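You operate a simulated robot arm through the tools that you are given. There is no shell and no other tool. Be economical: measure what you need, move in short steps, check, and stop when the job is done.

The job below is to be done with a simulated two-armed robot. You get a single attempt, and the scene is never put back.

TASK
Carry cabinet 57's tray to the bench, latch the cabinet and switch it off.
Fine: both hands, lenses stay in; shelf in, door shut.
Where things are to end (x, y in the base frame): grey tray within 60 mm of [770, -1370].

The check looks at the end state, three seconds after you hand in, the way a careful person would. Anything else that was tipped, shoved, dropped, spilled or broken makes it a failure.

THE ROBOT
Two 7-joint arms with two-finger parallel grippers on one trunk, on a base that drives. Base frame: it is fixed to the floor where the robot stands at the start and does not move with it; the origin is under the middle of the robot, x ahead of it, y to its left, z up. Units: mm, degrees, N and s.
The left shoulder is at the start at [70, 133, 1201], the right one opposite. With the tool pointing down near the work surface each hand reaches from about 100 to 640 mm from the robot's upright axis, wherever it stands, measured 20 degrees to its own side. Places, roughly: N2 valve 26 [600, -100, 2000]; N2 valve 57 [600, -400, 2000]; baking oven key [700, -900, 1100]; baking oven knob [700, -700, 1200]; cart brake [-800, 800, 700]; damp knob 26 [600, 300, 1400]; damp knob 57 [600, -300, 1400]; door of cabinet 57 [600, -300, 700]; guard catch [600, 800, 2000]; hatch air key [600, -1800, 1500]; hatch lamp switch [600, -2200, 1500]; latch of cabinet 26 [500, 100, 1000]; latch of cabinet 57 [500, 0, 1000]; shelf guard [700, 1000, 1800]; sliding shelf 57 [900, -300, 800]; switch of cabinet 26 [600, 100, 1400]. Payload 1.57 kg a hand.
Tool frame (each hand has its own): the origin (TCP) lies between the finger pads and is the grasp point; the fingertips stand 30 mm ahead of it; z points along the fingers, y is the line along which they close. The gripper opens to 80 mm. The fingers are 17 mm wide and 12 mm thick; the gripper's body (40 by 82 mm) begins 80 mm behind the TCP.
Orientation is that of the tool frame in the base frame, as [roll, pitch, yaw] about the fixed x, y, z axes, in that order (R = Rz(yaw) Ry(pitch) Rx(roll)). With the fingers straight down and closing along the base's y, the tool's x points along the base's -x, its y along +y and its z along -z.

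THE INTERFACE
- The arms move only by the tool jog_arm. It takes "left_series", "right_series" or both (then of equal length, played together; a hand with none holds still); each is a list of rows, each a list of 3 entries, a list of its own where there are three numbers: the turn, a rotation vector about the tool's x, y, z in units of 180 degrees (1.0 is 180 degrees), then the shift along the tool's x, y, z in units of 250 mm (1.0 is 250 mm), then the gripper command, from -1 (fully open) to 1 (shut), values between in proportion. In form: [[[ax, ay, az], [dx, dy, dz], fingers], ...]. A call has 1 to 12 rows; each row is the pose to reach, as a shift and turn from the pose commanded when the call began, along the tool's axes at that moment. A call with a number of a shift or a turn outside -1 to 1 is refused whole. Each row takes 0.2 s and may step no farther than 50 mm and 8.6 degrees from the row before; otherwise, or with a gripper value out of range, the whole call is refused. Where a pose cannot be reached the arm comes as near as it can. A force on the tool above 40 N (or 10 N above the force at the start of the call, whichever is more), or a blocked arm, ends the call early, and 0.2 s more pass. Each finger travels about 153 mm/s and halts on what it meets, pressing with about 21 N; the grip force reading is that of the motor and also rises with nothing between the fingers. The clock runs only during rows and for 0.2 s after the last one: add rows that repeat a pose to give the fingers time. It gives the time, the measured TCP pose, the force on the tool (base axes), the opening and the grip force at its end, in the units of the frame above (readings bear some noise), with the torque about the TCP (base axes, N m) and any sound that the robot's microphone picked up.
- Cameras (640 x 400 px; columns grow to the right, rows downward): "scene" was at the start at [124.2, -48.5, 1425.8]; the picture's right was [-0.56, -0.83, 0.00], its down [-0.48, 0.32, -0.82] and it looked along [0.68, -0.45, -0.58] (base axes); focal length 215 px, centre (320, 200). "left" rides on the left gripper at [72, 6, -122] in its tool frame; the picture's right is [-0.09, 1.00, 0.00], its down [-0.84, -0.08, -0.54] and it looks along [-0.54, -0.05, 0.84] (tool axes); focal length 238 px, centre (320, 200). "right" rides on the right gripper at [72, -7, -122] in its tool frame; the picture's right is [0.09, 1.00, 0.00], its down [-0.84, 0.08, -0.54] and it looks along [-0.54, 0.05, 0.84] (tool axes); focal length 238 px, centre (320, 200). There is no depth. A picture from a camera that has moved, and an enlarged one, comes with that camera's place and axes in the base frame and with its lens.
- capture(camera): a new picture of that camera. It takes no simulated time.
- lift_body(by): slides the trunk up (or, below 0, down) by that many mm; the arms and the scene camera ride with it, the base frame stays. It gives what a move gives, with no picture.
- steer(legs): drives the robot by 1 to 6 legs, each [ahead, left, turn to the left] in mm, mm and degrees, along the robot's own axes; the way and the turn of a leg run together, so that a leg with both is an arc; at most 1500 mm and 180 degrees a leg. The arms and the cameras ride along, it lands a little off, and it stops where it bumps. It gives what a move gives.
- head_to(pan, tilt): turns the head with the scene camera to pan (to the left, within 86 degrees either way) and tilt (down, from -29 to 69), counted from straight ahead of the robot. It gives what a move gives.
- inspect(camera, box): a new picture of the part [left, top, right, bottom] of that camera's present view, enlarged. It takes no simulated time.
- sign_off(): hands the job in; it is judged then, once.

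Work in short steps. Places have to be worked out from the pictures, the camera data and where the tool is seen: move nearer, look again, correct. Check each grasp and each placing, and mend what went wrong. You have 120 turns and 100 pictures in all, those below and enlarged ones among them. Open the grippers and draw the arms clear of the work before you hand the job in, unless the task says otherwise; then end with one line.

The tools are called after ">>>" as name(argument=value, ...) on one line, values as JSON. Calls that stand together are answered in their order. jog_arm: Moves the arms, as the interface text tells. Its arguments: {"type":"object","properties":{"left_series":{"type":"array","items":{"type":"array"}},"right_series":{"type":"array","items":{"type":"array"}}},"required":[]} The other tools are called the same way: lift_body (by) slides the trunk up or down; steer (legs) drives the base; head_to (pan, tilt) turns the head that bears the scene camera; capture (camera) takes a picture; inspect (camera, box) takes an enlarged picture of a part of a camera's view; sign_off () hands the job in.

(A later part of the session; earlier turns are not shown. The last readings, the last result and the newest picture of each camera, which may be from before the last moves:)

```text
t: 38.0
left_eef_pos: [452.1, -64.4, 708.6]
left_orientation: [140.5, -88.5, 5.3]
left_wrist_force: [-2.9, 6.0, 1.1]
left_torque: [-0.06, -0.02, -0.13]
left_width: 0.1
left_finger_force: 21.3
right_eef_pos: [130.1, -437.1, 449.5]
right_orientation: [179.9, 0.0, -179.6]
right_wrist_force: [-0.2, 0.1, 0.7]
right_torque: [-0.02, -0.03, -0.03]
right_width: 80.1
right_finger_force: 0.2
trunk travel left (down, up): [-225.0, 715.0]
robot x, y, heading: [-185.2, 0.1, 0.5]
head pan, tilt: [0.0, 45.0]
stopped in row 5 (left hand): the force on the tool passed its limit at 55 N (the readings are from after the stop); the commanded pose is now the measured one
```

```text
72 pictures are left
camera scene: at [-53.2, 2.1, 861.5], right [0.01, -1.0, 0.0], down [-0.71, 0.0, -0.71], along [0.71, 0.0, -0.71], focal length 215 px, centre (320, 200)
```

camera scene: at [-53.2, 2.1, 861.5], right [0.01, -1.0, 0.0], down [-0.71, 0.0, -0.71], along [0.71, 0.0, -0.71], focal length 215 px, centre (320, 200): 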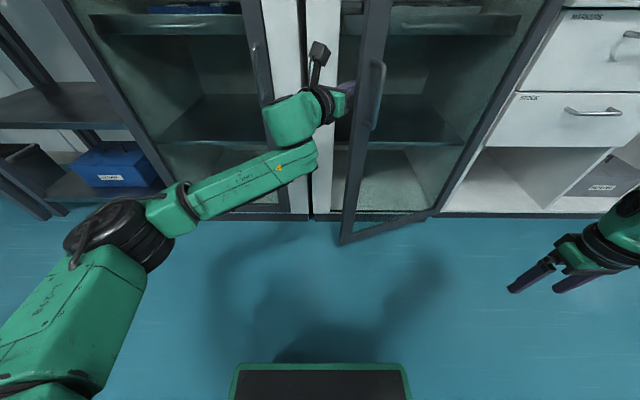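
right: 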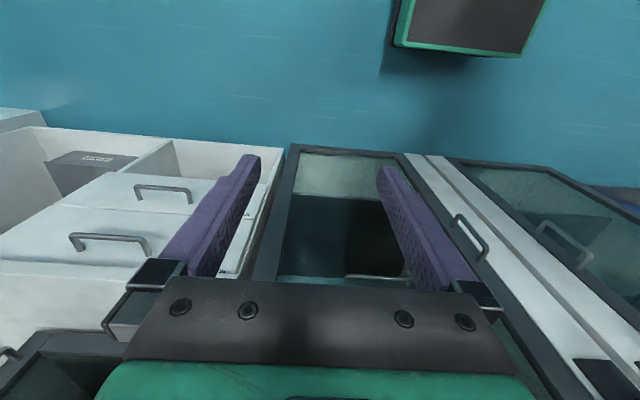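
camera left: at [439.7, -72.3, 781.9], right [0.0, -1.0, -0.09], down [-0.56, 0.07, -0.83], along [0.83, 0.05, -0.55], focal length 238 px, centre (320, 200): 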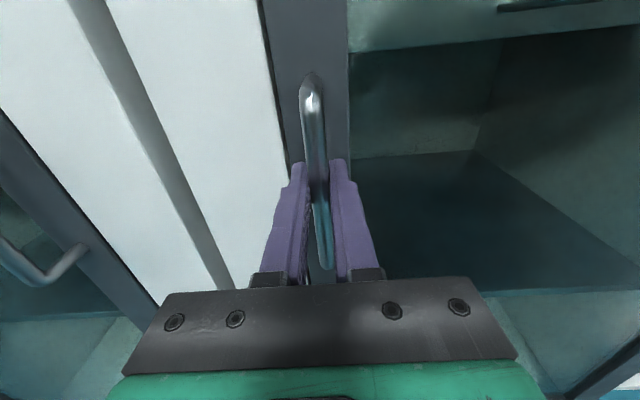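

I'm only pressing on the door's end face. I back off and rotate the hand so the fingers point nearly along -y, to hook behind the door.

>>> jog_arm(left_series=[[[0, 0, 0], [0, -0.164, 0], 1], [[-0.0413, 0, 0], [0, -0.303, 0.026], 1], [[-0.0826, 0, 0], [0, -0.303, 0.026], 1], [[-0.1239, 0, 0], [0, -0.303, 0.026], 1], [[-0.1652, 0, 0], [0, -0.303, 0.026], 1], [[-0.2065, 0, 0], [0, -0.303, 0.026], 1], [[-0.2478, 0, 0], [0, -0.303, 0.026], 1], [[-0.289, 0, 0], [0, -0.303, 0.026], 1]])

```text
t: 39.8
left_eef_pos: [412.1, -44.7, 721.8]
left_orientation: [91.1, -88.5, 2.2]
left_wrist_force: [-0.6, -1.6, -0.3]
left_torque: [-0.04, -0.02, 0.0]
left_width: 0.2
left_finger_force: 21.5
left hand out of reach, approached as far as the arm can: row 6, 7, 8
right_eef_pos: [128.3, -437.6, 449.5]
right_orientation: [180.0, 0.0, -179.7]
right_wrist_force: [-0.8, -0.3, 0.4]
right_torque: [0.04, -0.02, 0.01]
right_width: 79.8
right_finger_force: 0.1
trunk travel left (down, up): [-225.0, 715.0]
robot x, y, heading: [-183.5, -0.1, 0.4]
head pan, tilt: [0.0, 45.0]
```

The hand points along -y but reach ended at x=412. I drive the base a bit forward and left, then settle the fingers behind the door edge.

>>> steer(legs=[[0, 40, 0], [60, 0, 0]])

>>> jog_arm(left_series=[[[0, 0, 0], [0, 0.19, 0.05], 1], [[0, 0, 0], [0, 0.3, 0.16], 1]])

>>> capture(camera="scene")

>>> capture(camera="left")

```text
t: 41.2
left_eef_pos: [473.1, -3.1, 721.0]
left_orientation: [89.4, -88.4, 4.0]
left_wrist_force: [0.4, 0.2, -0.6]
left_torque: [0.0, -0.04, -0.02]
left_width: 0.0
left_finger_force: 21.2
right_eef_pos: [190.3, -396.7, 449.4]
right_orientation: [-180.0, 0.0, -179.7]
right_wrist_force: [-0.2, 0.2, 0.0]
right_torque: [-0.01, -0.03, 0.05]
right_width: 80.0
right_finger_force: 0.0
trunk travel left (down, up): [-225.0, 715.0]
robot x, y, heading: [-125.1, 38.5, 0.6]
head pan, tilt: [0.0, 45.0]
```

```text
t: 41.8
left_eef_pos: [398.5, -47.9, 722.5]
left_orientation: [88.8, -88.5, 4.6]
left_wrist_force: [-0.1, 0.7, -0.4]
left_torque: [0.0, 0.01, 0.01]
left_width: 0.0
left_finger_force: 20.6
right_eef_pos: [188.7, -397.2, 450.2]
right_orientation: [-180.0, 0.0, -179.7]
right_wrist_force: [-0.1, 0.9, -0.1]
right_torque: [0.02, 0.0, -0.01]
right_width: 79.8
right_finger_force: 0.0
trunk travel left (down, up): [-225.0, 715.0]
robot x, y, heading: [-126.1, 43.2, 0.4]
head pan, tilt: [0.0, 45.0]
```

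```text
71 pictures are left
camera scene: at [6.7, 42.0, 861.5], right [0.01, -1.0, 0.0], down [-0.71, 0.0, -0.71], along [0.71, 0.0, -0.71], focal length 215 px, centre (320, 200)
```

scene: 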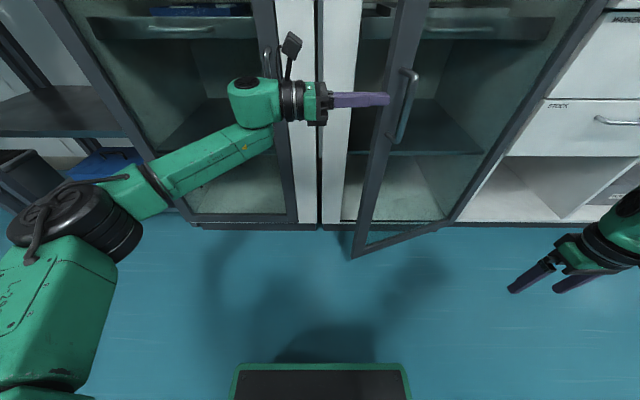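

```text
70 pictures are left
camera left: at [387.3, 75.2, 794.9], right [-1.0, -0.06, -0.07], down [0.02, 0.54, -0.84], along [0.09, -0.84, -0.54], focal length 238 px, centre (320, 200)
```

left: 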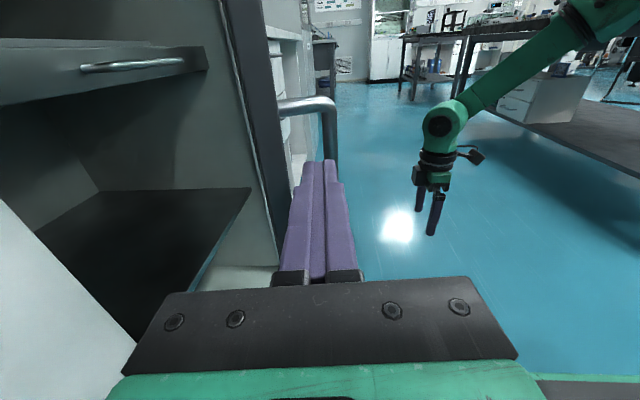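

The fingers are still outside the door. I pull back 40 mm in +y, then drive 85 mm forward to bring them past the edge.

>>> jog_arm(left_series=[[[0, 0, 0], [0, 0, -0.17], 1]])

>>> steer(legs=[[90, 0, 0]])

>>> capture(camera="left")

```text
t: 42.2
left_eef_pos: [397.4, -6.1, 721.5]
left_orientation: [89.2, -88.4, 4.1]
left_wrist_force: [-0.9, 0.2, -1.0]
left_torque: [0.02, 0.01, 0.0]
left_width: 0.0
left_finger_force: 21.3
right_eef_pos: [189.8, -397.4, 450.4]
right_orientation: [-179.9, 0.0, -179.6]
right_wrist_force: [0.4, -0.1, 0.1]
right_torque: [0.0, -0.02, 0.0]
right_width: 79.9
right_finger_force: 0.2
trunk travel left (down, up): [-225.0, 715.0]
robot x, y, heading: [-125.7, 37.7, 0.5]
head pan, tilt: [0.0, 45.0]
```

```text
t: 43.3
left_eef_pos: [488.3, -5.6, 721.5]
left_orientation: [89.8, -88.4, 3.8]
left_wrist_force: [0.3, -0.2, -0.1]
left_torque: [-0.01, -0.01, -0.03]
left_width: 0.0
left_finger_force: 21.0
right_eef_pos: [279.6, -397.5, 448.6]
right_orientation: [-180.0, 0.0, -179.7]
right_wrist_force: [-0.1, 0.6, 0.5]
right_torque: [-0.01, 0.0, 0.01]
right_width: 80.1
right_finger_force: 0.1
trunk travel left (down, up): [-225.0, 715.0]
robot x, y, heading: [-36.7, 43.5, 0.3]
head pan, tilt: [0.0, 45.0]
```

```text
69 pictures are left
camera left: at [476.2, 117.6, 794.2], right [-1.0, -0.06, -0.06], down [0.02, 0.54, -0.84], along [0.09, -0.84, -0.54], focal length 238 px, centre (320, 200)
```

left: 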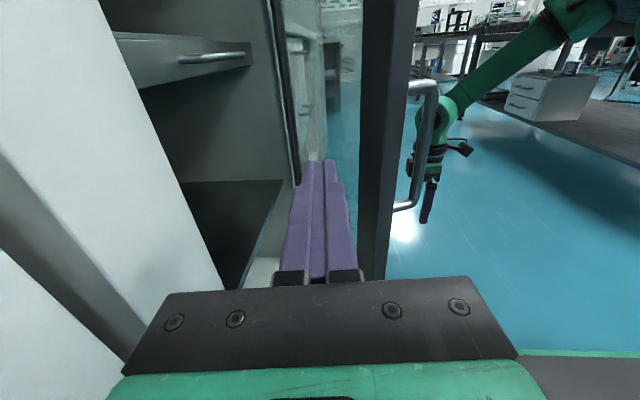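

The fingers are now behind the door. I push them 80 mm in, then open the door by driving back and right along the arc.

>>> jog_arm(left_series=[[[0, 0, 0], [0, -0.06, 0.16], 1], [[0, 0, 0], [0, -0.06, 0.32], 1]])

>>> steer(legs=[[-95, -55, 0], [-80, -60, 0]])

>>> capture(camera="scene")

```text
t: 43.9
left_eef_pos: [509.0, -83.8, 722.3]
left_orientation: [91.0, -88.4, 2.5]
left_wrist_force: [0.1, -0.8, -0.6]
left_torque: [-0.02, -0.01, 0.0]
left_width: 0.1
left_finger_force: 20.7
right_eef_pos: [279.3, -395.7, 449.7]
right_orientation: [179.8, 0.0, -179.8]
right_wrist_force: [-0.1, 0.2, 0.9]
right_torque: [-0.01, 0.0, -0.02]
right_width: 79.9
right_finger_force: 0.0
trunk travel left (down, up): [-225.0, 715.0]
robot x, y, heading: [-36.8, 41.0, 0.3]
head pan, tilt: [0.0, 45.0]
```

```text
t: 45.9
left_eef_pos: [333.1, -200.1, 722.5]
left_orientation: [90.2, -88.5, 3.3]
left_wrist_force: [-0.2, 0.1, -0.9]
left_torque: [0.0, 0.0, 0.0]
left_width: 0.0
left_finger_force: 20.9
right_eef_pos: [106.1, -512.5, 450.1]
right_orientation: [179.9, -0.1, -179.6]
right_wrist_force: [0.2, -0.6, 0.4]
right_torque: [0.0, 0.03, 0.03]
right_width: 80.0
right_finger_force: 0.1
trunk travel left (down, up): [-225.0, 715.0]
robot x, y, heading: [-209.9, -78.9, 0.4]
head pan, tilt: [0.0, 45.0]
```

```text
68 pictures are left
camera scene: at [-76.9, -72.9, 861.5], right [0.01, -1.0, 0.0], down [-0.71, 0.0, -0.71], along [0.71, 0.01, -0.71], focal length 215 px, centre (320, 200)
```

scene: 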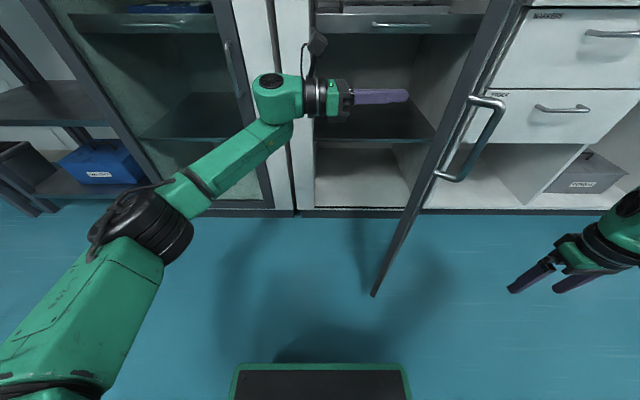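

The door swung to ~55° freely. Continue driving back/right to push it past 90°.

>>> steer(legs=[[-70, -150, 0], [0, -170, 0]])

>>> capture(camera="scene")

```text
t: 48.4
left_eef_pos: [268.0, -515.7, 722.5]
left_orientation: [90.6, -88.4, 3.2]
left_wrist_force: [1.0, -0.6, 0.9]
left_torque: [0.01, -0.01, -0.02]
left_width: 0.0
left_finger_force: 21.2
right_eef_pos: [41.7, -828.3, 449.0]
right_orientation: [179.9, 0.0, -179.3]
right_wrist_force: [0.2, 0.2, 0.2]
right_torque: [-0.02, 0.03, 0.02]
right_width: 80.0
right_finger_force: 0.0
trunk travel left (down, up): [-225.0, 715.0]
robot x, y, heading: [-271.9, -390.3, 0.6]
head pan, tilt: [0.0, 45.0]
```

```text
67 pictures are left
camera scene: at [-143.3, -391.0, 861.4], right [0.01, -1.0, 0.0], down [-0.71, -0.01, -0.71], along [0.71, 0.01, -0.71], focal length 215 px, centre (320, 200)
```

scene: 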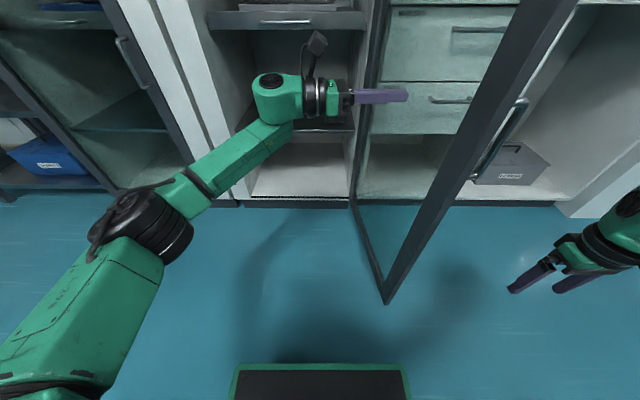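

Door is ~95° open. Push another 170 mm to get to ~120° so the right arm has room.

>>> steer(legs=[[30, -190, 0]])

>>> steer(legs=[[-60, 150, 0], [0, 160, 0]])

>>> capture(camera="scene")

```text
t: 49.9
left_eef_pos: [296.3, -689.8, 722.0]
left_orientation: [93.9, -88.4, -0.5]
left_wrist_force: [-2.0, 2.2, -0.3]
left_torque: [-0.01, 0.0, -0.03]
left_width: 0.2
left_finger_force: 20.9
right_eef_pos: [70.8, -1007.7, 448.9]
right_orientation: [179.9, 0.0, -179.3]
right_wrist_force: [0.1, -0.4, -0.1]
right_torque: [0.0, 0.03, -0.02]
right_width: 80.3
right_finger_force: 0.0
trunk travel left (down, up): [-225.0, 715.0]
robot x, y, heading: [-244.7, -570.5, 0.6]
head pan, tilt: [0.0, 45.0]
stopped in leg 1: the force on the tool passed its limit at 78 N (the readings are from after the stop); the commanded pose is now the measured one
```

```text
t: 52.4
left_eef_pos: [234.8, -381.3, 722.7]
left_orientation: [93.8, -88.3, -0.6]
left_wrist_force: [0.5, 1.0, 0.2]
left_torque: [-0.01, -0.01, 0.01]
left_width: 0.0
left_finger_force: 20.9
right_eef_pos: [8.6, -698.6, 448.3]
right_orientation: [179.8, 0.1, -179.5]
right_wrist_force: [-0.1, -0.4, 0.0]
right_torque: [0.0, -0.02, -0.01]
right_width: 80.3
right_finger_force: 0.1
trunk travel left (down, up): [-225.0, 715.0]
robot x, y, heading: [-309.4, -263.8, 0.4]
head pan, tilt: [0.0, 45.0]
```

```text
66 pictures are left
camera scene: at [-176.6, -259.2, 861.5], right [0.01, -1.0, 0.0], down [-0.71, -0.01, -0.71], along [0.71, 0.01, -0.71], focal length 215 px, centre (320, 200)
```

scene: 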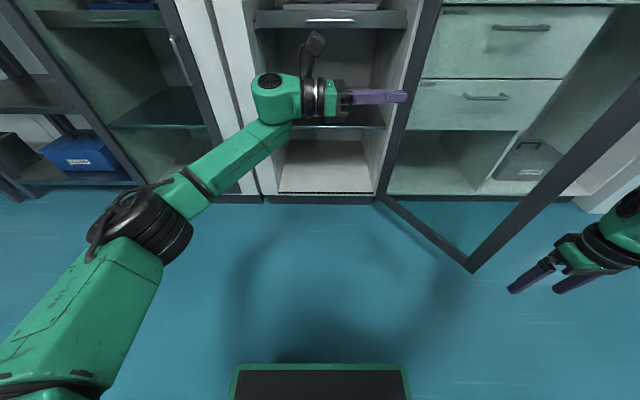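

Door rests at ~115–120°, well clear. I raise the trunk to see the shelf and tray from above.

>>> lift_body(by=350)

>>> head_to(pan=0, tilt=30)

>>> capture(camera="scene")

```text
t: 55.8
left_eef_pos: [234.2, -381.3, 1071.9]
left_orientation: [94.7, -88.3, -1.5]
left_wrist_force: [-0.1, 0.0, -0.2]
left_torque: [-0.02, 0.02, 0.02]
left_width: 0.0
left_finger_force: 20.8
right_eef_pos: [6.4, -698.5, 799.4]
right_orientation: [180.0, 0.1, -179.5]
right_wrist_force: [-0.1, -0.3, 0.1]
right_torque: [0.01, -0.01, 0.01]
right_width: 79.7
right_finger_force: 0.1
trunk travel left (down, up): [-575.0, 365.0]
robot x, y, heading: [-307.2, -261.9, 0.3]
head pan, tilt: [0.0, 45.0]
```

```text
t: 56.6
left_eef_pos: [234.8, -382.4, 1071.2]
left_orientation: [94.5, -88.3, -1.2]
left_wrist_force: [-0.9, 0.7, -0.2]
left_torque: [-0.01, -0.01, -0.01]
left_width: 0.0
left_finger_force: 21.2
right_eef_pos: [7.3, -697.7, 798.4]
right_orientation: [179.9, -0.1, -179.5]
right_wrist_force: [0.1, 0.8, -0.5]
right_torque: [-0.03, -0.02, -0.01]
right_width: 80.2
right_finger_force: 0.0
trunk travel left (down, up): [-575.0, 365.0]
robot x, y, heading: [-307.6, -262.4, 0.5]
head pan, tilt: [0.0, 30.0]
```

```text
65 pictures are left
camera scene: at [-167.4, -259.4, 1234.0], right [0.01, -1.0, 0.0], down [-0.5, 0.0, -0.87], along [0.87, 0.01, -0.5], focal length 215 px, centre (320, 200)
```

scene: 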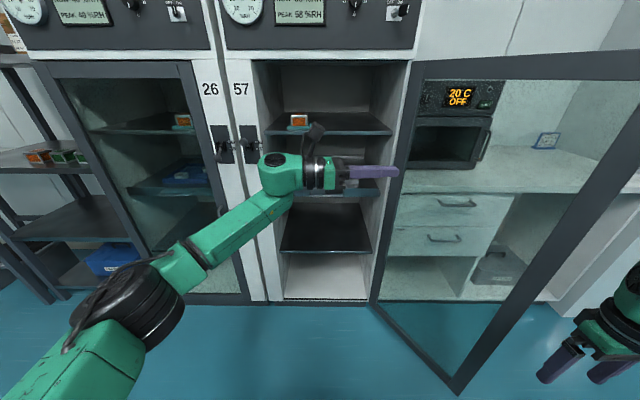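

The peak humidity is rising, so keep moving. I turn the left hand to point forward again while lowering it toward the shelf handle.

>>> jog_arm(left_series=[[[0.044, 0, 0], [-0.08, 0, -0.04], 1], [[0.088, 0, 0], [-0.16, 0, -0.08], 1], [[0.132, 0, 0], [-0.24, 0, -0.12], 1], [[0.176, 0, 0], [-0.32, 0, -0.16], 1], [[0.22, 0, 0], [-0.4, 0, -0.2], 1], [[0.264, 0, 0], [-0.48, 0, -0.24], 1], [[0.308, 0, 0], [-0.56, 0, -0.28], 1], [[0.352, 0, 0], [-0.64, 0, -0.32], 1], [[0.396, 0, 0], [-0.72, 0, -0.36], 1], [[0.44, 0, 0], [-0.8, 0, -0.4], 1], [[0.483, 0, 0], [-0.8, 0, -0.4], 1]])

>>> jog_arm(left_series=[[[0, 0, -0.0455], [0, 0, 0], -1], [[0, 0, -0.091], [0, 0, 0], -1], [[0, 0, -0.1364], [0, 0, 0], -1], [[0, 0, -0.1818], [0, 0, 0], -1], [[0, 0, -0.2273], [0, 0, 0], -1], [[0, 0, -0.2727], [0, 0, 0], -1], [[0, 0, -0.3182], [0, 0, 0], -1], [[0, 0, -0.3636], [0, 0, 0], -1], [[0, 0, -0.4091], [0, 0, 0], -1], [[0, 0, -0.4545], [0, 0, 0], -1], [[0, 0, -0.5], [0, 0, 0], -1]])

>>> capture(camera="scene")

>>> capture(camera="left")

```text
t: 59.0
left_eef_pos: [222.6, -282.8, 870.3]
left_orientation: [-174.7, -88.4, -5.0]
left_wrist_force: [0.6, 0.1, -0.7]
left_torque: [-0.03, 0.0, 0.0]
left_width: 0.0
left_finger_force: 20.5
right_eef_pos: [8.1, -698.1, 797.8]
right_orientation: [179.9, -0.1, -179.4]
right_wrist_force: [0.7, 0.3, 0.3]
right_torque: [0.0, -0.03, 0.0]
right_width: 80.1
right_finger_force: 0.0
trunk travel left (down, up): [-575.0, 365.0]
robot x, y, heading: [-310.3, -260.0, 0.5]
head pan, tilt: [0.0, 30.0]
```

```text
t: 61.4
left_eef_pos: [223.1, -281.5, 871.7]
left_orientation: [91.6, 0.1, 90.2]
left_wrist_force: [0.3, 0.3, 0.8]
left_torque: [0.01, -0.02, 0.02]
left_width: 80.1
left_finger_force: 0.0
right_eef_pos: [6.7, -698.4, 799.5]
right_orientation: [179.9, 0.0, -179.5]
right_wrist_force: [0.9, 0.2, -0.2]
right_torque: [-0.02, -0.01, -0.04]
right_width: 80.2
right_finger_force: 0.1
trunk travel left (down, up): [-575.0, 365.0]
robot x, y, heading: [-309.2, -263.0, 0.4]
head pan, tilt: [0.0, 30.0]
```

```text
64 pictures are left
camera scene: at [-167.6, -259.6, 1234.1], right [0.01, -1.0, 0.0], down [-0.5, 0.0, -0.87], along [0.87, 0.01, -0.5], focal length 215 px, centre (320, 200)
```

scene: 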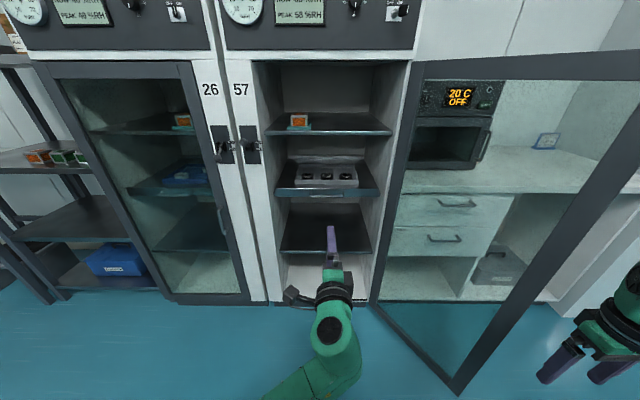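

```text
63 pictures are left
camera left: at [100.4, -209.0, 881.8], right [0.03, -0.09, 1.0], down [-0.54, -0.84, -0.06], along [0.84, -0.54, -0.07], focal length 238 px, centre (320, 200)
```

left: 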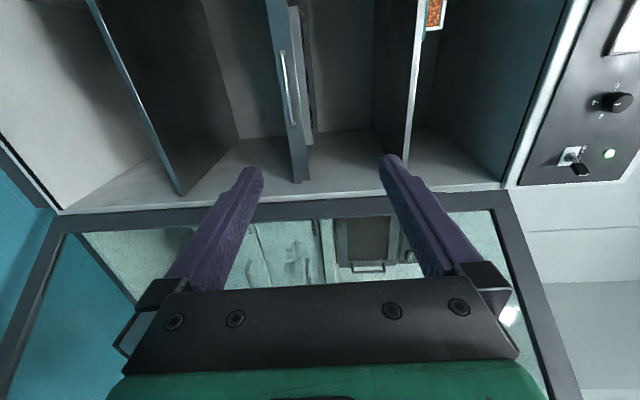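

Now I zoom on the shelf, handle and tray.

>>> inspect(camera="scene", box=[250, 100, 410, 200])

```text
4.00 times, centred on (330, 150) of scene
camera zoom: at [-167.6, -259.6, 1234.1], right [0.01, -1.0, 0.0], down [-0.5, 0.0, -0.87], along [0.87, 0.01, -0.5], focal length 860 px, centre (280, 400)
```

zoom: 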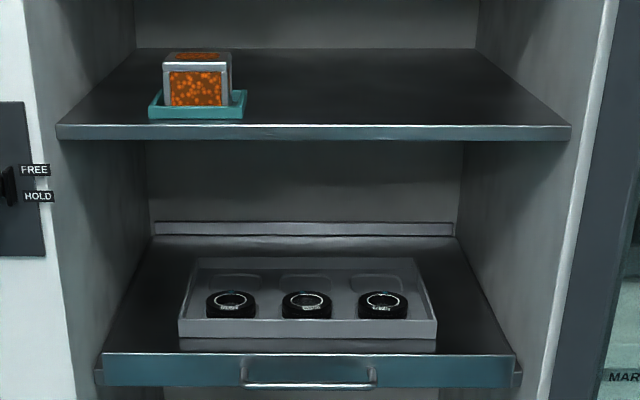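

Shelf handle ≈ (622, -278, 799); tray ≈ x 655–837, y -413…-146, rim z ≈ 858. Before driving in, I bring the right hand inward (the open door's edge is near it) and lower the left to handle height.

>>> jog_arm(left_series=[[[0, 0, 0], [0.01, -0.06, 0], -0.3], [[0, 0, 0], [0.01, -0.12, 0], -0.3], [[0, 0, 0], [0.01, -0.18, 0], -0.3], [[0, 0, 0], [0.01, -0.24, 0], -0.3], [[0, 0, 0], [0.01, -0.288, 0], -0.3]], right_series=[[[0, 0, 0], [0, 0.18, 0], -1], [[0, 0, 0], [0, 0.36, 0], -1], [[0, 0, 0], [0, 0.54, 0], -1], [[0, 0, 0], [0, 0.72, 0], -1], [[0, 0, 0], [0, 0.9, 0], -1]])

>>> steer(legs=[[180, 0, 0]])

>>> capture(camera="left")

```text
t: 62.6
left_eef_pos: [221.8, -278.3, 799.3]
left_orientation: [91.7, 0.0, 90.1]
left_wrist_force: [0.5, -0.2, 0.8]
left_torque: [0.0, 0.02, -0.03]
left_width: 51.8
left_finger_force: 0.0
right_eef_pos: [14.9, -575.2, 788.7]
right_orientation: [178.0, 0.1, -178.6]
right_wrist_force: [0.6, 0.2, -0.3]
right_torque: [0.01, 0.03, -0.03]
right_width: 80.0
right_finger_force: 0.1
right hand out of reach, approached as far as the arm can: row 3, 4, 5
trunk travel left (down, up): [-575.0, 365.0]
robot x, y, heading: [-311.3, -263.5, 0.6]
head pan, tilt: [0.0, 30.0]
```

```text
t: 64.1
left_eef_pos: [402.0, -276.0, 798.8]
left_orientation: [91.6, 0.1, 90.2]
left_wrist_force: [-0.3, 0.0, -0.2]
left_torque: [-0.01, 0.01, -0.05]
left_width: 51.7
left_finger_force: 0.0
right_eef_pos: [195.6, -572.6, 788.1]
right_orientation: [178.1, 0.0, -178.6]
right_wrist_force: [-0.1, 0.8, 0.6]
right_torque: [0.01, -0.03, -0.01]
right_width: 80.1
right_finger_force: 0.0
trunk travel left (down, up): [-575.0, 365.0]
robot x, y, heading: [-131.6, -263.1, 0.7]
head pan, tilt: [0.0, 30.0]
```

```text
61 pictures are left
camera left: at [278.9, -204.2, 809.8], right [0.03, -0.09, 1.0], down [-0.54, -0.84, -0.06], along [0.84, -0.54, -0.07], focal length 238 px, centre (320, 200)
```

left: 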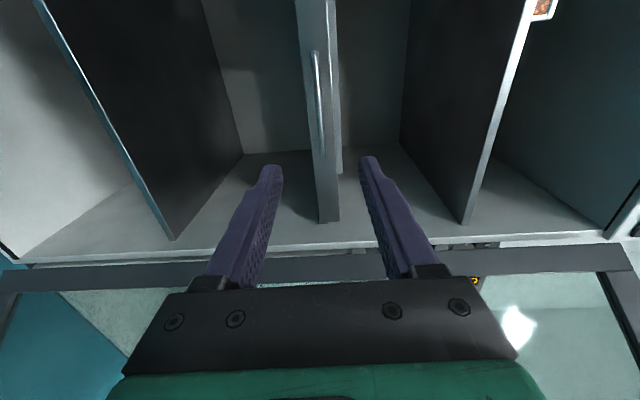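

The bar is between the fingers' heights; I drive 45 mm closer and extend onto the handle.

>>> steer(legs=[[45, 0, 0]])

>>> jog_arm(left_series=[[[0, 0, 0], [0, -0.01, 0.16], -0.3], [[0, 0, 0], [0, -0.015, 0.32], -0.3], [[0, 0, 0], [0, -0.015, 0.48], -0.3], [[0, 0, 0], [0, -0.015, 0.6], -0.3]])

>>> capture(camera="left")

```text
t: 65.0
left_eef_pos: [445.1, -277.2, 799.4]
left_orientation: [91.7, 0.0, 90.2]
left_wrist_force: [-0.4, -0.5, 0.2]
left_torque: [0.01, -0.04, -0.03]
left_width: 52.1
left_finger_force: 0.0
right_eef_pos: [239.9, -572.1, 787.8]
right_orientation: [178.1, 0.1, -178.5]
right_wrist_force: [0.3, 0.2, 1.0]
right_torque: [-0.02, 0.01, -0.01]
right_width: 80.1
right_finger_force: 0.0
trunk travel left (down, up): [-575.0, 365.0]
robot x, y, heading: [-85.7, -257.0, 0.5]
head pan, tilt: [0.0, 30.0]
```

```text
t: 66.0
left_eef_pos: [595.0, -277.1, 791.1]
left_orientation: [91.7, 0.0, 90.1]
left_wrist_force: [-0.7, -0.3, 0.0]
left_torque: [-0.02, -0.03, -0.03]
left_width: 52.1
left_finger_force: 0.0
right_eef_pos: [239.3, -571.8, 788.8]
right_orientation: [177.9, 0.0, -178.5]
right_wrist_force: [-0.9, -0.9, 0.4]
right_torque: [0.01, 0.02, 0.03]
right_width: 80.0
right_finger_force: 0.0
trunk travel left (down, up): [-575.0, 365.0]
robot x, y, heading: [-88.0, -257.0, 0.8]
head pan, tilt: [0.0, 30.0]
```

```text
60 pictures are left
camera left: at [473.1, -204.2, 801.5], right [0.03, -0.09, 1.0], down [-0.54, -0.84, -0.06], along [0.84, -0.54, -0.07], focal length 238 px, centre (320, 200)
```

left: 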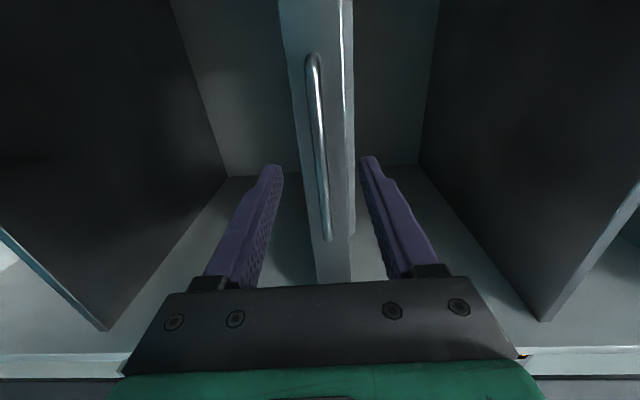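

Bar is near x≈630, z≈791. Advance 25 mm more and close.

>>> jog_arm(left_series=[[[0, 0, 0], [0, 0, 0.1], -0.3], [[0, 0, 0], [0, 0, 0.1], 0.6], [[0, 0, 0], [0, 0, 0.1], 1], [[0, 0, 0], [0, 0, 0.1], 1]])

```text
t: 67.0
left_eef_pos: [620.5, -276.3, 791.2]
left_orientation: [91.5, 0.0, 90.2]
left_wrist_force: [2.4, 0.4, 3.8]
left_torque: [-0.02, -0.03, -0.08]
left_width: 9.7
left_finger_force: 27.7
right_eef_pos: [239.7, -572.6, 787.8]
right_orientation: [177.9, 0.1, -178.5]
right_wrist_force: [0.3, 0.5, 0.4]
right_torque: [0.01, -0.04, -0.02]
right_width: 80.1
right_finger_force: 0.1
trunk travel left (down, up): [-575.0, 365.0]
robot x, y, heading: [-84.5, -258.0, 0.4]
head pan, tilt: [0.0, 30.0]
```

Handle gripped. Pull the shelf slowly outward.

>>> jog_arm(left_series=[[[0, 0, 0], [0, 0, -0.04], 1], [[0, 0, 0], [0, 0, -0.1], 1], [[0, 0, 0], [0, 0, -0.18], 1], [[0, 0, 0], [0, 0, -0.26], 1], [[0, 0, 0], [0, 0, -0.34], 1], [[0, 0, 0], [0, 0, -0.42], 1], [[0, 0, 0], [0, 0, -0.5], 1], [[0, 0, 0], [0, 0, -0.58], 1], [[0, 0, 0], [0, 0, -0.66], 1], [[0, 0, 0], [0, 0, -0.74], 1], [[0, 0, 0], [0, 0, -0.8], 1], [[0, 0, 0], [0, 0, -0.84], 1]])

>>> capture(camera="scene")

```text
t: 69.6
left_eef_pos: [412.3, -277.3, 791.9]
left_orientation: [92.4, -0.1, 90.3]
left_wrist_force: [-0.8, 4.7, -30.6]
left_torque: [-0.07, 0.51, -0.04]
left_width: 9.5
left_finger_force: 27.8
right_eef_pos: [242.0, -572.3, 786.2]
right_orientation: [178.1, -0.3, -178.6]
right_wrist_force: [-0.3, -0.1, 0.4]
right_torque: [-0.02, 0.04, 0.02]
right_width: 79.9
right_finger_force: 0.0
trunk travel left (down, up): [-575.0, 365.0]
robot x, y, heading: [-85.9, -260.7, 0.6]
head pan, tilt: [0.0, 30.0]
```

```text
59 pictures are left
camera scene: at [62.7, -256.1, 1233.2], right [0.01, -1.0, 0.0], down [-0.5, -0.01, -0.86], along [0.86, 0.01, -0.5], focal length 215 px, centre (320, 200)
```

scene: 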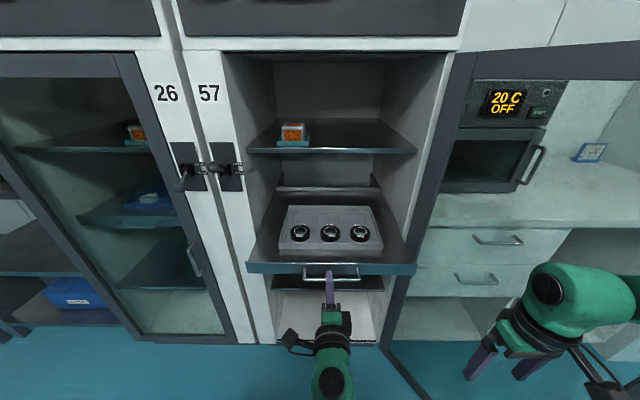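

The shelf came out ~208 mm; there's a vertical strain from my slight tilt. I relieve it 5 mm downward and pull a further 60 mm.

>>> jog_arm(left_series=[[[0, 0, 0], [0, -0.012, 0], 1], [[0, 0, 0], [0, -0.024, 0], 1], [[0, 0, 0], [0, -0.026, -0.06], 1], [[0, 0, 0], [0, -0.028, -0.12], 1], [[0, 0, 0], [0, -0.03, -0.18], 1], [[0, 0, 0], [0, -0.032, -0.24], 1]])

>>> inspect(camera="scene", box=[220, 170, 440, 308])

```text
t: 71.0
left_eef_pos: [350.9, -275.4, 791.1]
left_orientation: [91.5, 0.2, 90.2]
left_wrist_force: [-1.9, 8.1, -6.9]
left_torque: [0.06, 0.11, 0.09]
left_width: 9.7
left_finger_force: 28.2
right_eef_pos: [239.1, -570.9, 787.8]
right_orientation: [178.1, -0.1, -178.5]
right_wrist_force: [-0.1, -0.3, -0.4]
right_torque: [-0.02, -0.02, -0.02]
right_width: 80.2
right_finger_force: 0.1
trunk travel left (down, up): [-575.0, 365.0]
robot x, y, heading: [-83.0, -260.4, 0.7]
head pan, tilt: [0.0, 30.0]
```

```text
2.90 times, centred on (330, 239) of scene
camera zoom: at [58.3, -255.7, 1234.1], right [0.01, -1.0, 0.0], down [-0.5, -0.01, -0.87], along [0.87, 0.01, -0.5], focal length 623 px, centre (291, 87)
```

zoom: 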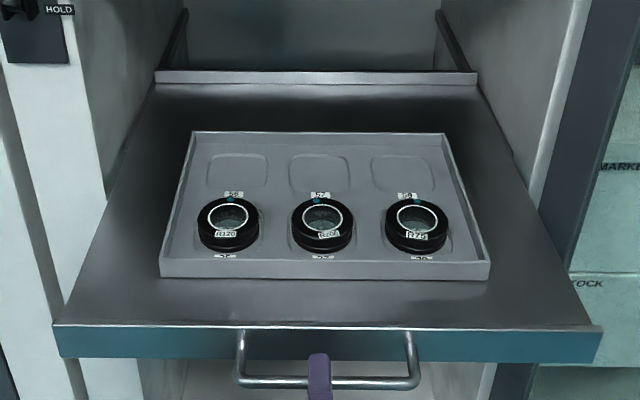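

The shelf is out ~270 mm with the tray intact: tray ≈ x 440–632, y -418…-140, lenses in the front row. I release the handle, back off, and begin turning the left hand downward while raising it.

>>> jog_arm(left_series=[[[0, 0, 0], [0, 0, 0], -0.5], [[0, 0, 0], [0, 0, 0], -0.6], [[0, 0, 0], [0, 0, -0.16], -0.6], [[0, 0, 0], [0, 0, -0.3], -0.6]])

>>> jog_arm(left_series=[[[0, 0, 0], [0.1, 0.1, 0], -1], [[0, 0, 0], [0.2, 0.2, 0], -1], [[0, 0, 0], [0.3, 0.3, 0], -1], [[0.024, 0.024, -0.024], [0.35, 0.45, 0], -1], [[0.048, 0.048, -0.048], [0.4, 0.6, 0], -1], [[0.072, 0.072, -0.072], [0.45, 0.75, 0], -1], [[0.096, 0.096, -0.096], [0.5, 0.8, 0], -1], [[0.12, 0.12, -0.12], [0.5, 0.8, 0], -1], [[0.144, 0.144, -0.144], [0.5, 0.8, 0], -1], [[0.168, 0.168, -0.168], [0.5, 0.8, 0], -1], [[0.192, 0.192, -0.192], [0.5, 0.8, 0], -1]])

>>> jog_arm(left_series=[[[0.024, 0.024, -0.024], [0, 0, 0], -1], [[0.048, 0.048, -0.048], [0, 0, 0], -1], [[0.072, 0.072, -0.072], [0, 0, 0], -1], [[0.096, 0.096, -0.096], [0, 0, 0], -1], [[0.12, 0.12, -0.12], [0, 0, 0], -1], [[0.144, 0.144, -0.144], [0, 0, 0], -1], [[0.168, 0.168, -0.168], [0, 0, 0], -1], [[0.193, 0.193, -0.193], [0, 0, 0], -1]])

>>> capture(camera="scene")

```text
t: 72.0
left_eef_pos: [274.0, -277.2, 792.6]
left_orientation: [91.6, 0.0, 90.2]
left_wrist_force: [0.0, 0.2, 0.1]
left_torque: [0.02, 0.02, 0.0]
left_width: 64.0
left_finger_force: 0.1
right_eef_pos: [239.1, -572.9, 787.8]
right_orientation: [178.1, 0.1, -178.4]
right_wrist_force: [0.4, 0.8, 0.7]
right_torque: [0.02, -0.01, 0.02]
right_width: 79.9
right_finger_force: 0.0
trunk travel left (down, up): [-575.0, 365.0]
robot x, y, heading: [-85.9, -258.0, 0.6]
head pan, tilt: [0.0, 30.0]
```

```text
t: 73.2
left_eef_pos: [295.9, -214.7, 840.3]
left_orientation: [105.6, -10.1, 96.9]
left_wrist_force: [0.0, -0.8, -0.2]
left_torque: [0.0, 0.03, 0.0]
left_width: 80.0
left_finger_force: 0.0
right_eef_pos: [238.7, -573.0, 788.2]
right_orientation: [178.0, -0.2, -178.5]
right_wrist_force: [-0.1, 0.7, -0.4]
right_torque: [-0.02, 0.03, 0.0]
right_width: 79.8
right_finger_force: 0.0
trunk travel left (down, up): [-575.0, 365.0]
robot x, y, heading: [-83.4, -259.2, 0.5]
head pan, tilt: [0.0, 30.0]
stopped in row 5 (left hand): the arm was blocked; the commanded pose is now the measured one
```

```text
t: 74.0
left_eef_pos: [282.8, -202.2, 810.6]
left_orientation: [113.9, -12.1, 111.3]
left_wrist_force: [-0.6, -0.7, -0.6]
left_torque: [0.01, -0.02, 0.0]
left_width: 79.7
left_finger_force: 0.1
right_eef_pos: [239.9, -573.2, 787.7]
right_orientation: [178.0, 0.0, -178.5]
right_wrist_force: [-0.6, -0.6, -0.4]
right_torque: [-0.02, 0.01, 0.02]
right_width: 80.2
right_finger_force: 0.0
trunk travel left (down, up): [-575.0, 365.0]
robot x, y, heading: [-82.4, -259.1, 0.5]
head pan, tilt: [0.0, 30.0]
stopped in row 4 (left hand): the arm was blocked; the commanded pose is now the measured one
```

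```text
57 pictures are left
camera scene: at [58.1, -257.3, 1234.0], right [0.01, -1.0, 0.0], down [-0.5, 0.0, -0.87], along [0.87, 0.01, -0.5], focal length 215 px, centre (320, 200)
```

scene: 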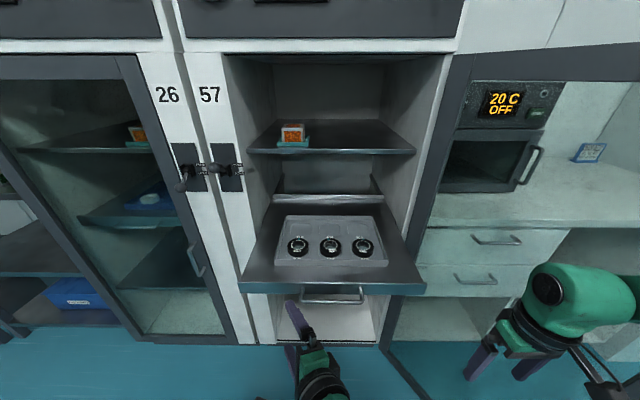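

Joint limits again because the hand is close to the body. I back up 250 mm, extend the hand forward and up, then turn it down.

>>> steer(legs=[[-250, 0, 0]])

>>> jog_arm(left_series=[[[0, 0, 0], [0.01, 0.148, 0.086], -1], [[0, 0, 0], [0.02, 0.295, 0.173], -1], [[0, 0, 0], [0.03, 0.443, 0.259], -1], [[0, 0, 0], [0.04, 0.59, 0.345], -1], [[0, 0, 0], [0.05, 0.738, 0.432], -1], [[0, 0, 0], [0.06, 0.886, 0.518], -1]])

>>> jog_arm(left_series=[[[0.03, 0.014, -0.0311], [0, 0, 0], -1], [[0.06, 0.028, -0.0622], [0, 0, 0], -1], [[0.09, 0.042, -0.0934], [0, 0, 0], -1], [[0.12, 0.056, -0.1245], [0, 0, 0], -1], [[0.15, 0.07, -0.1556], [0, 0, 0], -1], [[0.18, 0.084, -0.1867], [0, 0, 0], -1], [[0.21, 0.098, -0.2179], [0, 0, 0], -1], [[0.239, 0.112, -0.249], [0, 0, 0], -1], [[0.269, 0.126, -0.28], [0, 0, 0], -1], [[0.299, 0.14, -0.311], [0, 0, 0], -1], [[0.329, 0.154, -0.342], [0, 0, 0], -1], [[0.359, 0.168, -0.3735], [0, 0, 0], -1]])

```text
t: 75.9
left_eef_pos: [31.5, -205.0, 811.7]
left_orientation: [113.9, -12.0, 111.1]
left_wrist_force: [-0.2, 0.4, 0.3]
left_torque: [-0.01, 0.04, 0.0]
left_width: 80.1
left_finger_force: 0.1
right_eef_pos: [-12.0, -575.0, 788.6]
right_orientation: [178.0, 0.1, -178.6]
right_wrist_force: [-0.1, -0.4, -1.0]
right_torque: [0.0, -0.01, 0.01]
right_width: 79.7
right_finger_force: 0.1
trunk travel left (down, up): [-575.0, 365.0]
robot x, y, heading: [-336.1, -263.4, 0.7]
head pan, tilt: [0.0, 30.0]
```

```text
t: 76.6
left_eef_pos: [101.2, -163.0, 840.4]
left_orientation: [110.9, -22.1, 111.0]
left_wrist_force: [-0.2, -0.6, -0.2]
left_torque: [0.03, 0.0, -0.02]
left_width: 80.1
left_finger_force: 0.1
right_eef_pos: [-12.2, -574.1, 788.3]
right_orientation: [178.0, 0.1, -178.6]
right_wrist_force: [-0.7, -0.9, 0.2]
right_torque: [-0.07, 0.02, -0.03]
right_width: 79.9
right_finger_force: 0.1
trunk travel left (down, up): [-575.0, 365.0]
robot x, y, heading: [-332.4, -263.9, 0.4]
head pan, tilt: [0.0, 30.0]
stopped in row 3 (left hand): the arm was blocked; the commanded pose is now the measured one
```

```text
t: 77.2
left_eef_pos: [100.1, -132.9, 819.2]
left_orientation: [113.2, -24.0, 121.6]
left_wrist_force: [0.3, 0.0, 0.0]
left_torque: [0.02, 0.0, 0.01]
left_width: 80.2
left_finger_force: 0.0
right_eef_pos: [-12.1, -574.6, 788.5]
right_orientation: [178.0, -0.1, -178.4]
right_wrist_force: [-0.3, 0.5, -0.4]
right_torque: [-0.01, -0.01, 0.0]
right_width: 79.8
right_finger_force: 0.1
trunk travel left (down, up): [-575.0, 365.0]
robot x, y, heading: [-332.3, -259.1, 0.6]
head pan, tilt: [0.0, 30.0]
stopped in row 3 (left hand): the arm was blocked; the commanded pose is now the measured one
```

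That direction is limited; I go the other way round (camera ending on the far side), turning via the free roll direction.

>>> jog_arm(left_series=[[[0.0053, -0.0267, 0.0316], [0, 0.07, -0.01], -1], [[0.0107, -0.0534, 0.0633], [0, 0.14, -0.02], -1], [[0.016, -0.08, 0.095], [0, 0.2, -0.03], -1], [[0.0214, -0.107, 0.1265], [0, 0.27, -0.04], -1], [[0.0268, -0.1336, 0.158], [0, 0.34, -0.05], -1], [[0.0321, -0.16, 0.19], [0, 0.41, -0.06], -1], [[0.0375, -0.187, 0.2214], [0, 0.48, -0.07], -1], [[0.0428, -0.2137, 0.253], [0, 0.544, -0.08], -1]])

>>> jog_arm(left_series=[[[0.0053, -0.0267, 0.0316], [0, 0, 0], -1], [[0.0107, -0.0534, 0.0633], [0, 0, 0], -1], [[0.016, -0.08, 0.095], [0, 0, 0], -1], [[0.0214, -0.107, 0.1265], [0, 0, 0], -1], [[0.0268, -0.1336, 0.158], [0, 0, 0], -1], [[0.0321, -0.16, 0.19], [0, 0, 0], -1], [[0.0375, -0.187, 0.2214], [0, 0, 0], -1], [[0.0428, -0.2137, 0.253], [0, 0, 0], -1]])

>>> capture(camera="scene")

```text
t: 78.2
left_eef_pos: [125.9, -116.1, 856.9]
left_orientation: [132.8, -41.7, 92.0]
left_wrist_force: [0.4, 0.1, 0.6]
left_torque: [0.0, 0.03, -0.01]
left_width: 79.8
left_finger_force: 0.1
right_eef_pos: [-11.6, -573.8, 788.3]
right_orientation: [178.0, 0.0, -178.6]
right_wrist_force: [0.4, 1.1, 0.3]
right_torque: [0.0, -0.01, 0.03]
right_width: 79.8
right_finger_force: 0.1
trunk travel left (down, up): [-575.0, 365.0]
robot x, y, heading: [-334.6, -262.4, 0.4]
head pan, tilt: [0.0, 30.0]
stopped in row 4 (left hand): the arm was blocked; the commanded pose is now the measured one
```

```text
t: 79.6
left_eef_pos: [129.0, -58.1, 849.6]
left_orientation: [-179.0, -38.2, 38.3]
left_wrist_force: [-0.1, -0.4, -0.1]
left_torque: [-0.02, 0.05, 0.01]
left_width: 79.8
left_finger_force: 0.1
left hand out of reach, approached as far as the arm can: row 6
right_eef_pos: [-10.9, -573.9, 789.1]
right_orientation: [178.0, 0.1, -178.5]
right_wrist_force: [-0.6, -0.1, 0.5]
right_torque: [0.03, 0.05, 0.0]
right_width: 79.9
right_finger_force: 0.0
trunk travel left (down, up): [-575.0, 365.0]
robot x, y, heading: [-333.5, -265.1, 0.7]
head pan, tilt: [0.0, 30.0]
stopped in row 6 (left hand): the arm was blocked; the commanded pose is now the measured one
```

```text
56 pictures are left
camera scene: at [-192.9, -259.4, 1234.0], right [0.01, -1.0, 0.0], down [-0.5, -0.01, -0.87], along [0.87, 0.01, -0.5], focal length 215 px, centre (320, 200)
```

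scene: 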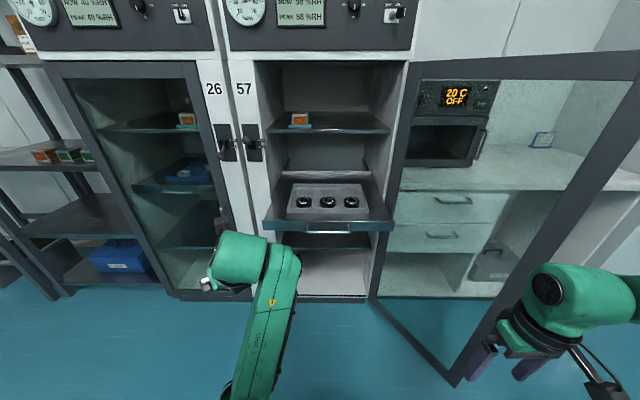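

Partly there. I raise the hand first, then finish turning it down.

>>> jog_arm(left_series=[[[0, 0, 0], [0.064, 0.045, -0.142], -1], [[0, 0, 0], [0.127, 0.09, -0.284], -1], [[0, 0, 0], [0.19, 0.134, -0.425], -1], [[0, 0, 0], [0.254, 0.178, -0.567], -1], [[-0.0109, -0.0289, 0.0295], [0.254, 0.178, -0.567], -1], [[-0.0217, -0.0578, 0.059], [0.254, 0.178, -0.567], -1], [[-0.0326, -0.0867, 0.0885], [0.254, 0.178, -0.567], -1], [[-0.0435, -0.1156, 0.118], [0.254, 0.178, -0.567], -1], [[-0.0544, -0.1445, 0.1476], [0.254, 0.178, -0.567], -1], [[-0.0652, -0.1734, 0.177], [0.254, 0.178, -0.567], -1], [[-0.0761, -0.2023, 0.2066], [0.254, 0.178, -0.567], -1]])

```text
t: 80.2
left_eef_pos: [135.8, -32.9, 894.9]
left_orientation: [-171.3, -42.8, 37.5]
left_wrist_force: [0.0, 0.2, -0.3]
left_torque: [-0.02, 0.0, 0.01]
left_width: 79.8
left_finger_force: 0.0
left hand out of reach, approached as far as the arm can: row 2
right_eef_pos: [-11.2, -574.9, 788.3]
right_orientation: [178.0, 0.0, -178.5]
right_wrist_force: [-0.3, 0.3, 0.1]
right_torque: [-0.01, 0.02, 0.03]
right_width: 79.9
right_finger_force: 0.1
trunk travel left (down, up): [-575.0, 365.0]
robot x, y, heading: [-335.6, -257.4, 0.5]
head pan, tilt: [0.0, 30.0]
stopped in row 2 (left hand): the arm was blocked; the commanded pose is now the measured one
```

I'll aim for a 45°-down, forward-pointing pose farther from the body, which should be well inside the joint range.

>>> jog_arm(left_series=[[[0, 0, 0], [0.051, 0.16, 0.024], -1], [[0, 0, 0], [0.103, 0.32, 0.048], -1], [[0, 0, 0], [0.154, 0.48, 0.071], -1], [[0, 0, 0], [0.206, 0.64, 0.095], -1], [[-0.032, 0.004, 0.025], [0.206, 0.64, 0.095], -1], [[-0.064, 0.008, 0.05], [0.206, 0.64, 0.095], -1], [[-0.096, 0.012, 0.075], [0.206, 0.64, 0.095], -1], [[-0.128, 0.0157, 0.1], [0.206, 0.64, 0.095], -1], [[-0.16, 0.0196, 0.125], [0.206, 0.64, 0.095], -1], [[-0.192, 0.0235, 0.15], [0.206, 0.64, 0.095], -1]])

>>> capture(camera="scene")

```text
t: 82.4
left_eef_pos: [283.7, -113.5, 893.7]
left_orientation: [179.9, -45.0, -0.2]
left_wrist_force: [1.0, 0.0, 0.0]
left_torque: [-0.02, 0.01, 0.01]
left_width: 80.1
left_finger_force: 0.0
right_eef_pos: [-12.7, -574.2, 787.9]
right_orientation: [178.0, 0.1, -178.5]
right_wrist_force: [1.1, 0.0, 0.6]
right_torque: [0.01, -0.03, 0.02]
right_width: 80.4
right_finger_force: 0.0
trunk travel left (down, up): [-575.0, 365.0]
robot x, y, heading: [-332.3, -265.0, 0.6]
head pan, tilt: [0.0, 30.0]
```

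```text
55 pictures are left
camera scene: at [-193.2, -258.6, 1234.1], right [0.01, -1.0, 0.0], down [-0.5, -0.01, -0.87], along [0.87, 0.01, -0.5], focal length 215 px, centre (320, 200)
```

scene: 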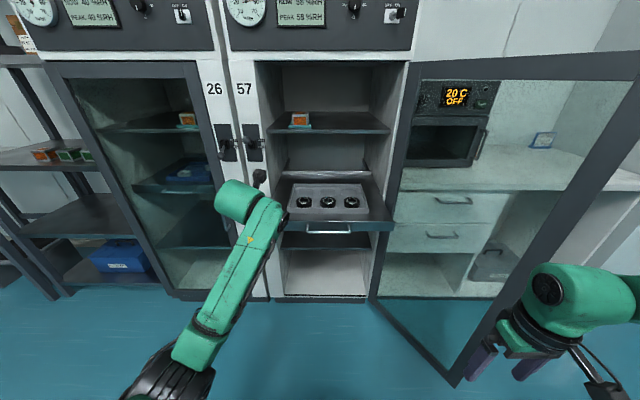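

Exactly at 45° now. Try to pitch it on to fully down.

>>> jog_arm(left_series=[[[0, -0.042, 0], [0.03, 0, -0.03], -1], [[0, -0.083, 0], [0.06, 0, -0.06], -1], [[0, -0.125, 0], [0.09, 0, -0.09], -1], [[0, -0.167, 0], [0.12, 0, -0.12], -1], [[0, -0.208, 0], [0.15, 0, -0.15], -1], [[0, -0.25, 0], [0.15, 0, -0.15], -1]])

>>> capture(camera="left")

```text
t: 83.8
left_eef_pos: [284.5, -127.5, 937.9]
left_orientation: [-179.1, -8.6, -3.1]
left_wrist_force: [-0.3, -0.8, -0.4]
left_torque: [0.0, 0.02, 0.01]
left_width: 80.1
left_finger_force: 0.1
left hand out of reach, approached as far as the arm can: row 5, 6
right_eef_pos: [-12.2, -573.9, 788.4]
right_orientation: [178.0, 0.0, -178.5]
right_wrist_force: [0.3, -0.4, -0.2]
right_torque: [0.03, 0.01, -0.03]
right_width: 79.9
right_finger_force: 0.0
trunk travel left (down, up): [-575.0, 365.0]
robot x, y, heading: [-335.3, -257.7, 0.9]
head pan, tilt: [0.0, 30.0]
```

```text
54 pictures are left
camera left: at [336.6, -136.8, 1068.5], right [-0.14, -0.99, -0.03], down [-0.9, 0.12, 0.41], along [-0.4, 0.09, -0.91], focal length 238 px, centre (320, 200)
```

left: 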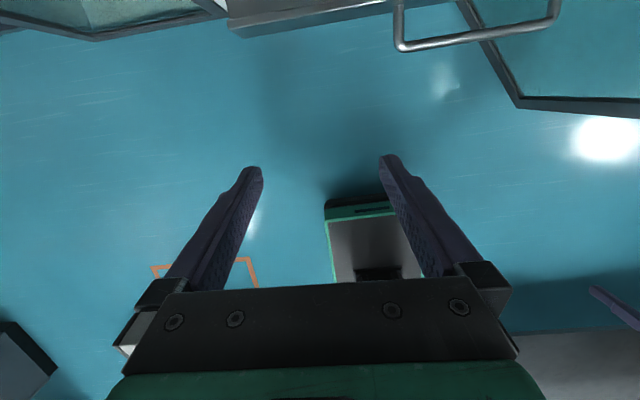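

Left hand is nearly straight down, good. Now bring the right hand forward, inward and up, away from the door.

>>> jog_arm(right_series=[[[0, 0, 0], [-0.1, 0.05, -0.1], -1], [[0, 0, 0], [-0.2, 0.1, -0.2], -1], [[0, 0, 0], [-0.3, 0.17, -0.3], -1], [[0, 0, 0], [-0.4, 0.25, -0.4], -1], [[0, 0, 0], [-0.5, 0.34, -0.48], -1], [[0, 0, 0], [-0.6, 0.43, -0.55], -1], [[0, 0, 0], [-0.7, 0.52, -0.6], -1]])

>>> capture(camera="scene")

```text
t: 85.4
left_eef_pos: [284.3, -127.7, 936.3]
left_orientation: [-179.0, -8.5, -3.1]
left_wrist_force: [0.3, -0.3, -0.3]
left_torque: [0.0, -0.02, -0.06]
left_width: 80.0
left_finger_force: 0.0
right_eef_pos: [152.7, -561.6, 928.4]
right_orientation: [177.1, 0.1, -177.6]
right_wrist_force: [0.0, 0.1, 0.1]
right_torque: [0.02, 0.0, 0.06]
right_width: 80.3
right_finger_force: 0.0
right hand out of reach, approached as far as the arm can: row 1, 2, 3, 4, 5, 6, 7
trunk travel left (down, up): [-575.0, 365.0]
robot x, y, heading: [-336.3, -258.9, 0.5]
head pan, tilt: [0.0, 30.0]
```

```text
53 pictures are left
camera scene: at [-192.4, -259.3, 1234.0], right [0.01, -1.0, 0.0], down [-0.5, -0.01, -0.87], along [0.87, 0.01, -0.5], focal length 215 px, centre (320, 200)
```

scene: 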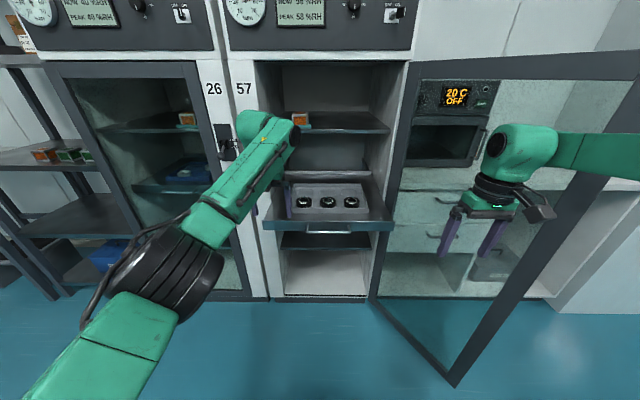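

The right wrist is near a joint limit, like the left was. I flip the right hand 180° about its axis (mirror of what worked on the left).

>>> jog_arm(right_series=[[[0, 0, -0.0455], [0, 0, 0], -1], [[0, 0, -0.091], [0, 0, 0], -1], [[0, 0, -0.1364], [0, 0, 0], -1], [[0, 0, -0.1818], [0, 0, 0], -1], [[0, 0, -0.2273], [0, 0, 0], -1], [[0, 0, -0.2727], [0, 0, 0], -1], [[0, 0, -0.3182], [0, 0, 0], -1], [[0, 0, -0.3636], [0, 0, 0], -1], [[0, 0, -0.4091], [0, 0, 0], -1], [[0, 0, -0.4545], [0, 0, 0], -1], [[0, 0, -0.5], [0, 0, 0], -1]])

```text
t: 87.8
left_eef_pos: [284.1, -127.3, 935.8]
left_orientation: [-179.2, -8.5, -3.1]
left_wrist_force: [0.2, 0.4, 0.7]
left_torque: [-0.02, 0.01, 0.01]
left_width: 80.1
left_finger_force: 0.1
right_eef_pos: [153.8, -564.2, 929.3]
right_orientation: [-179.9, 2.0, -88.3]
right_wrist_force: [0.0, -0.4, 1.1]
right_torque: [-0.02, 0.02, 0.01]
right_width: 79.9
right_finger_force: 0.2
trunk travel left (down, up): [-575.0, 365.0]
robot x, y, heading: [-334.3, -259.7, 0.6]
head pan, tilt: [0.0, 30.0]
```

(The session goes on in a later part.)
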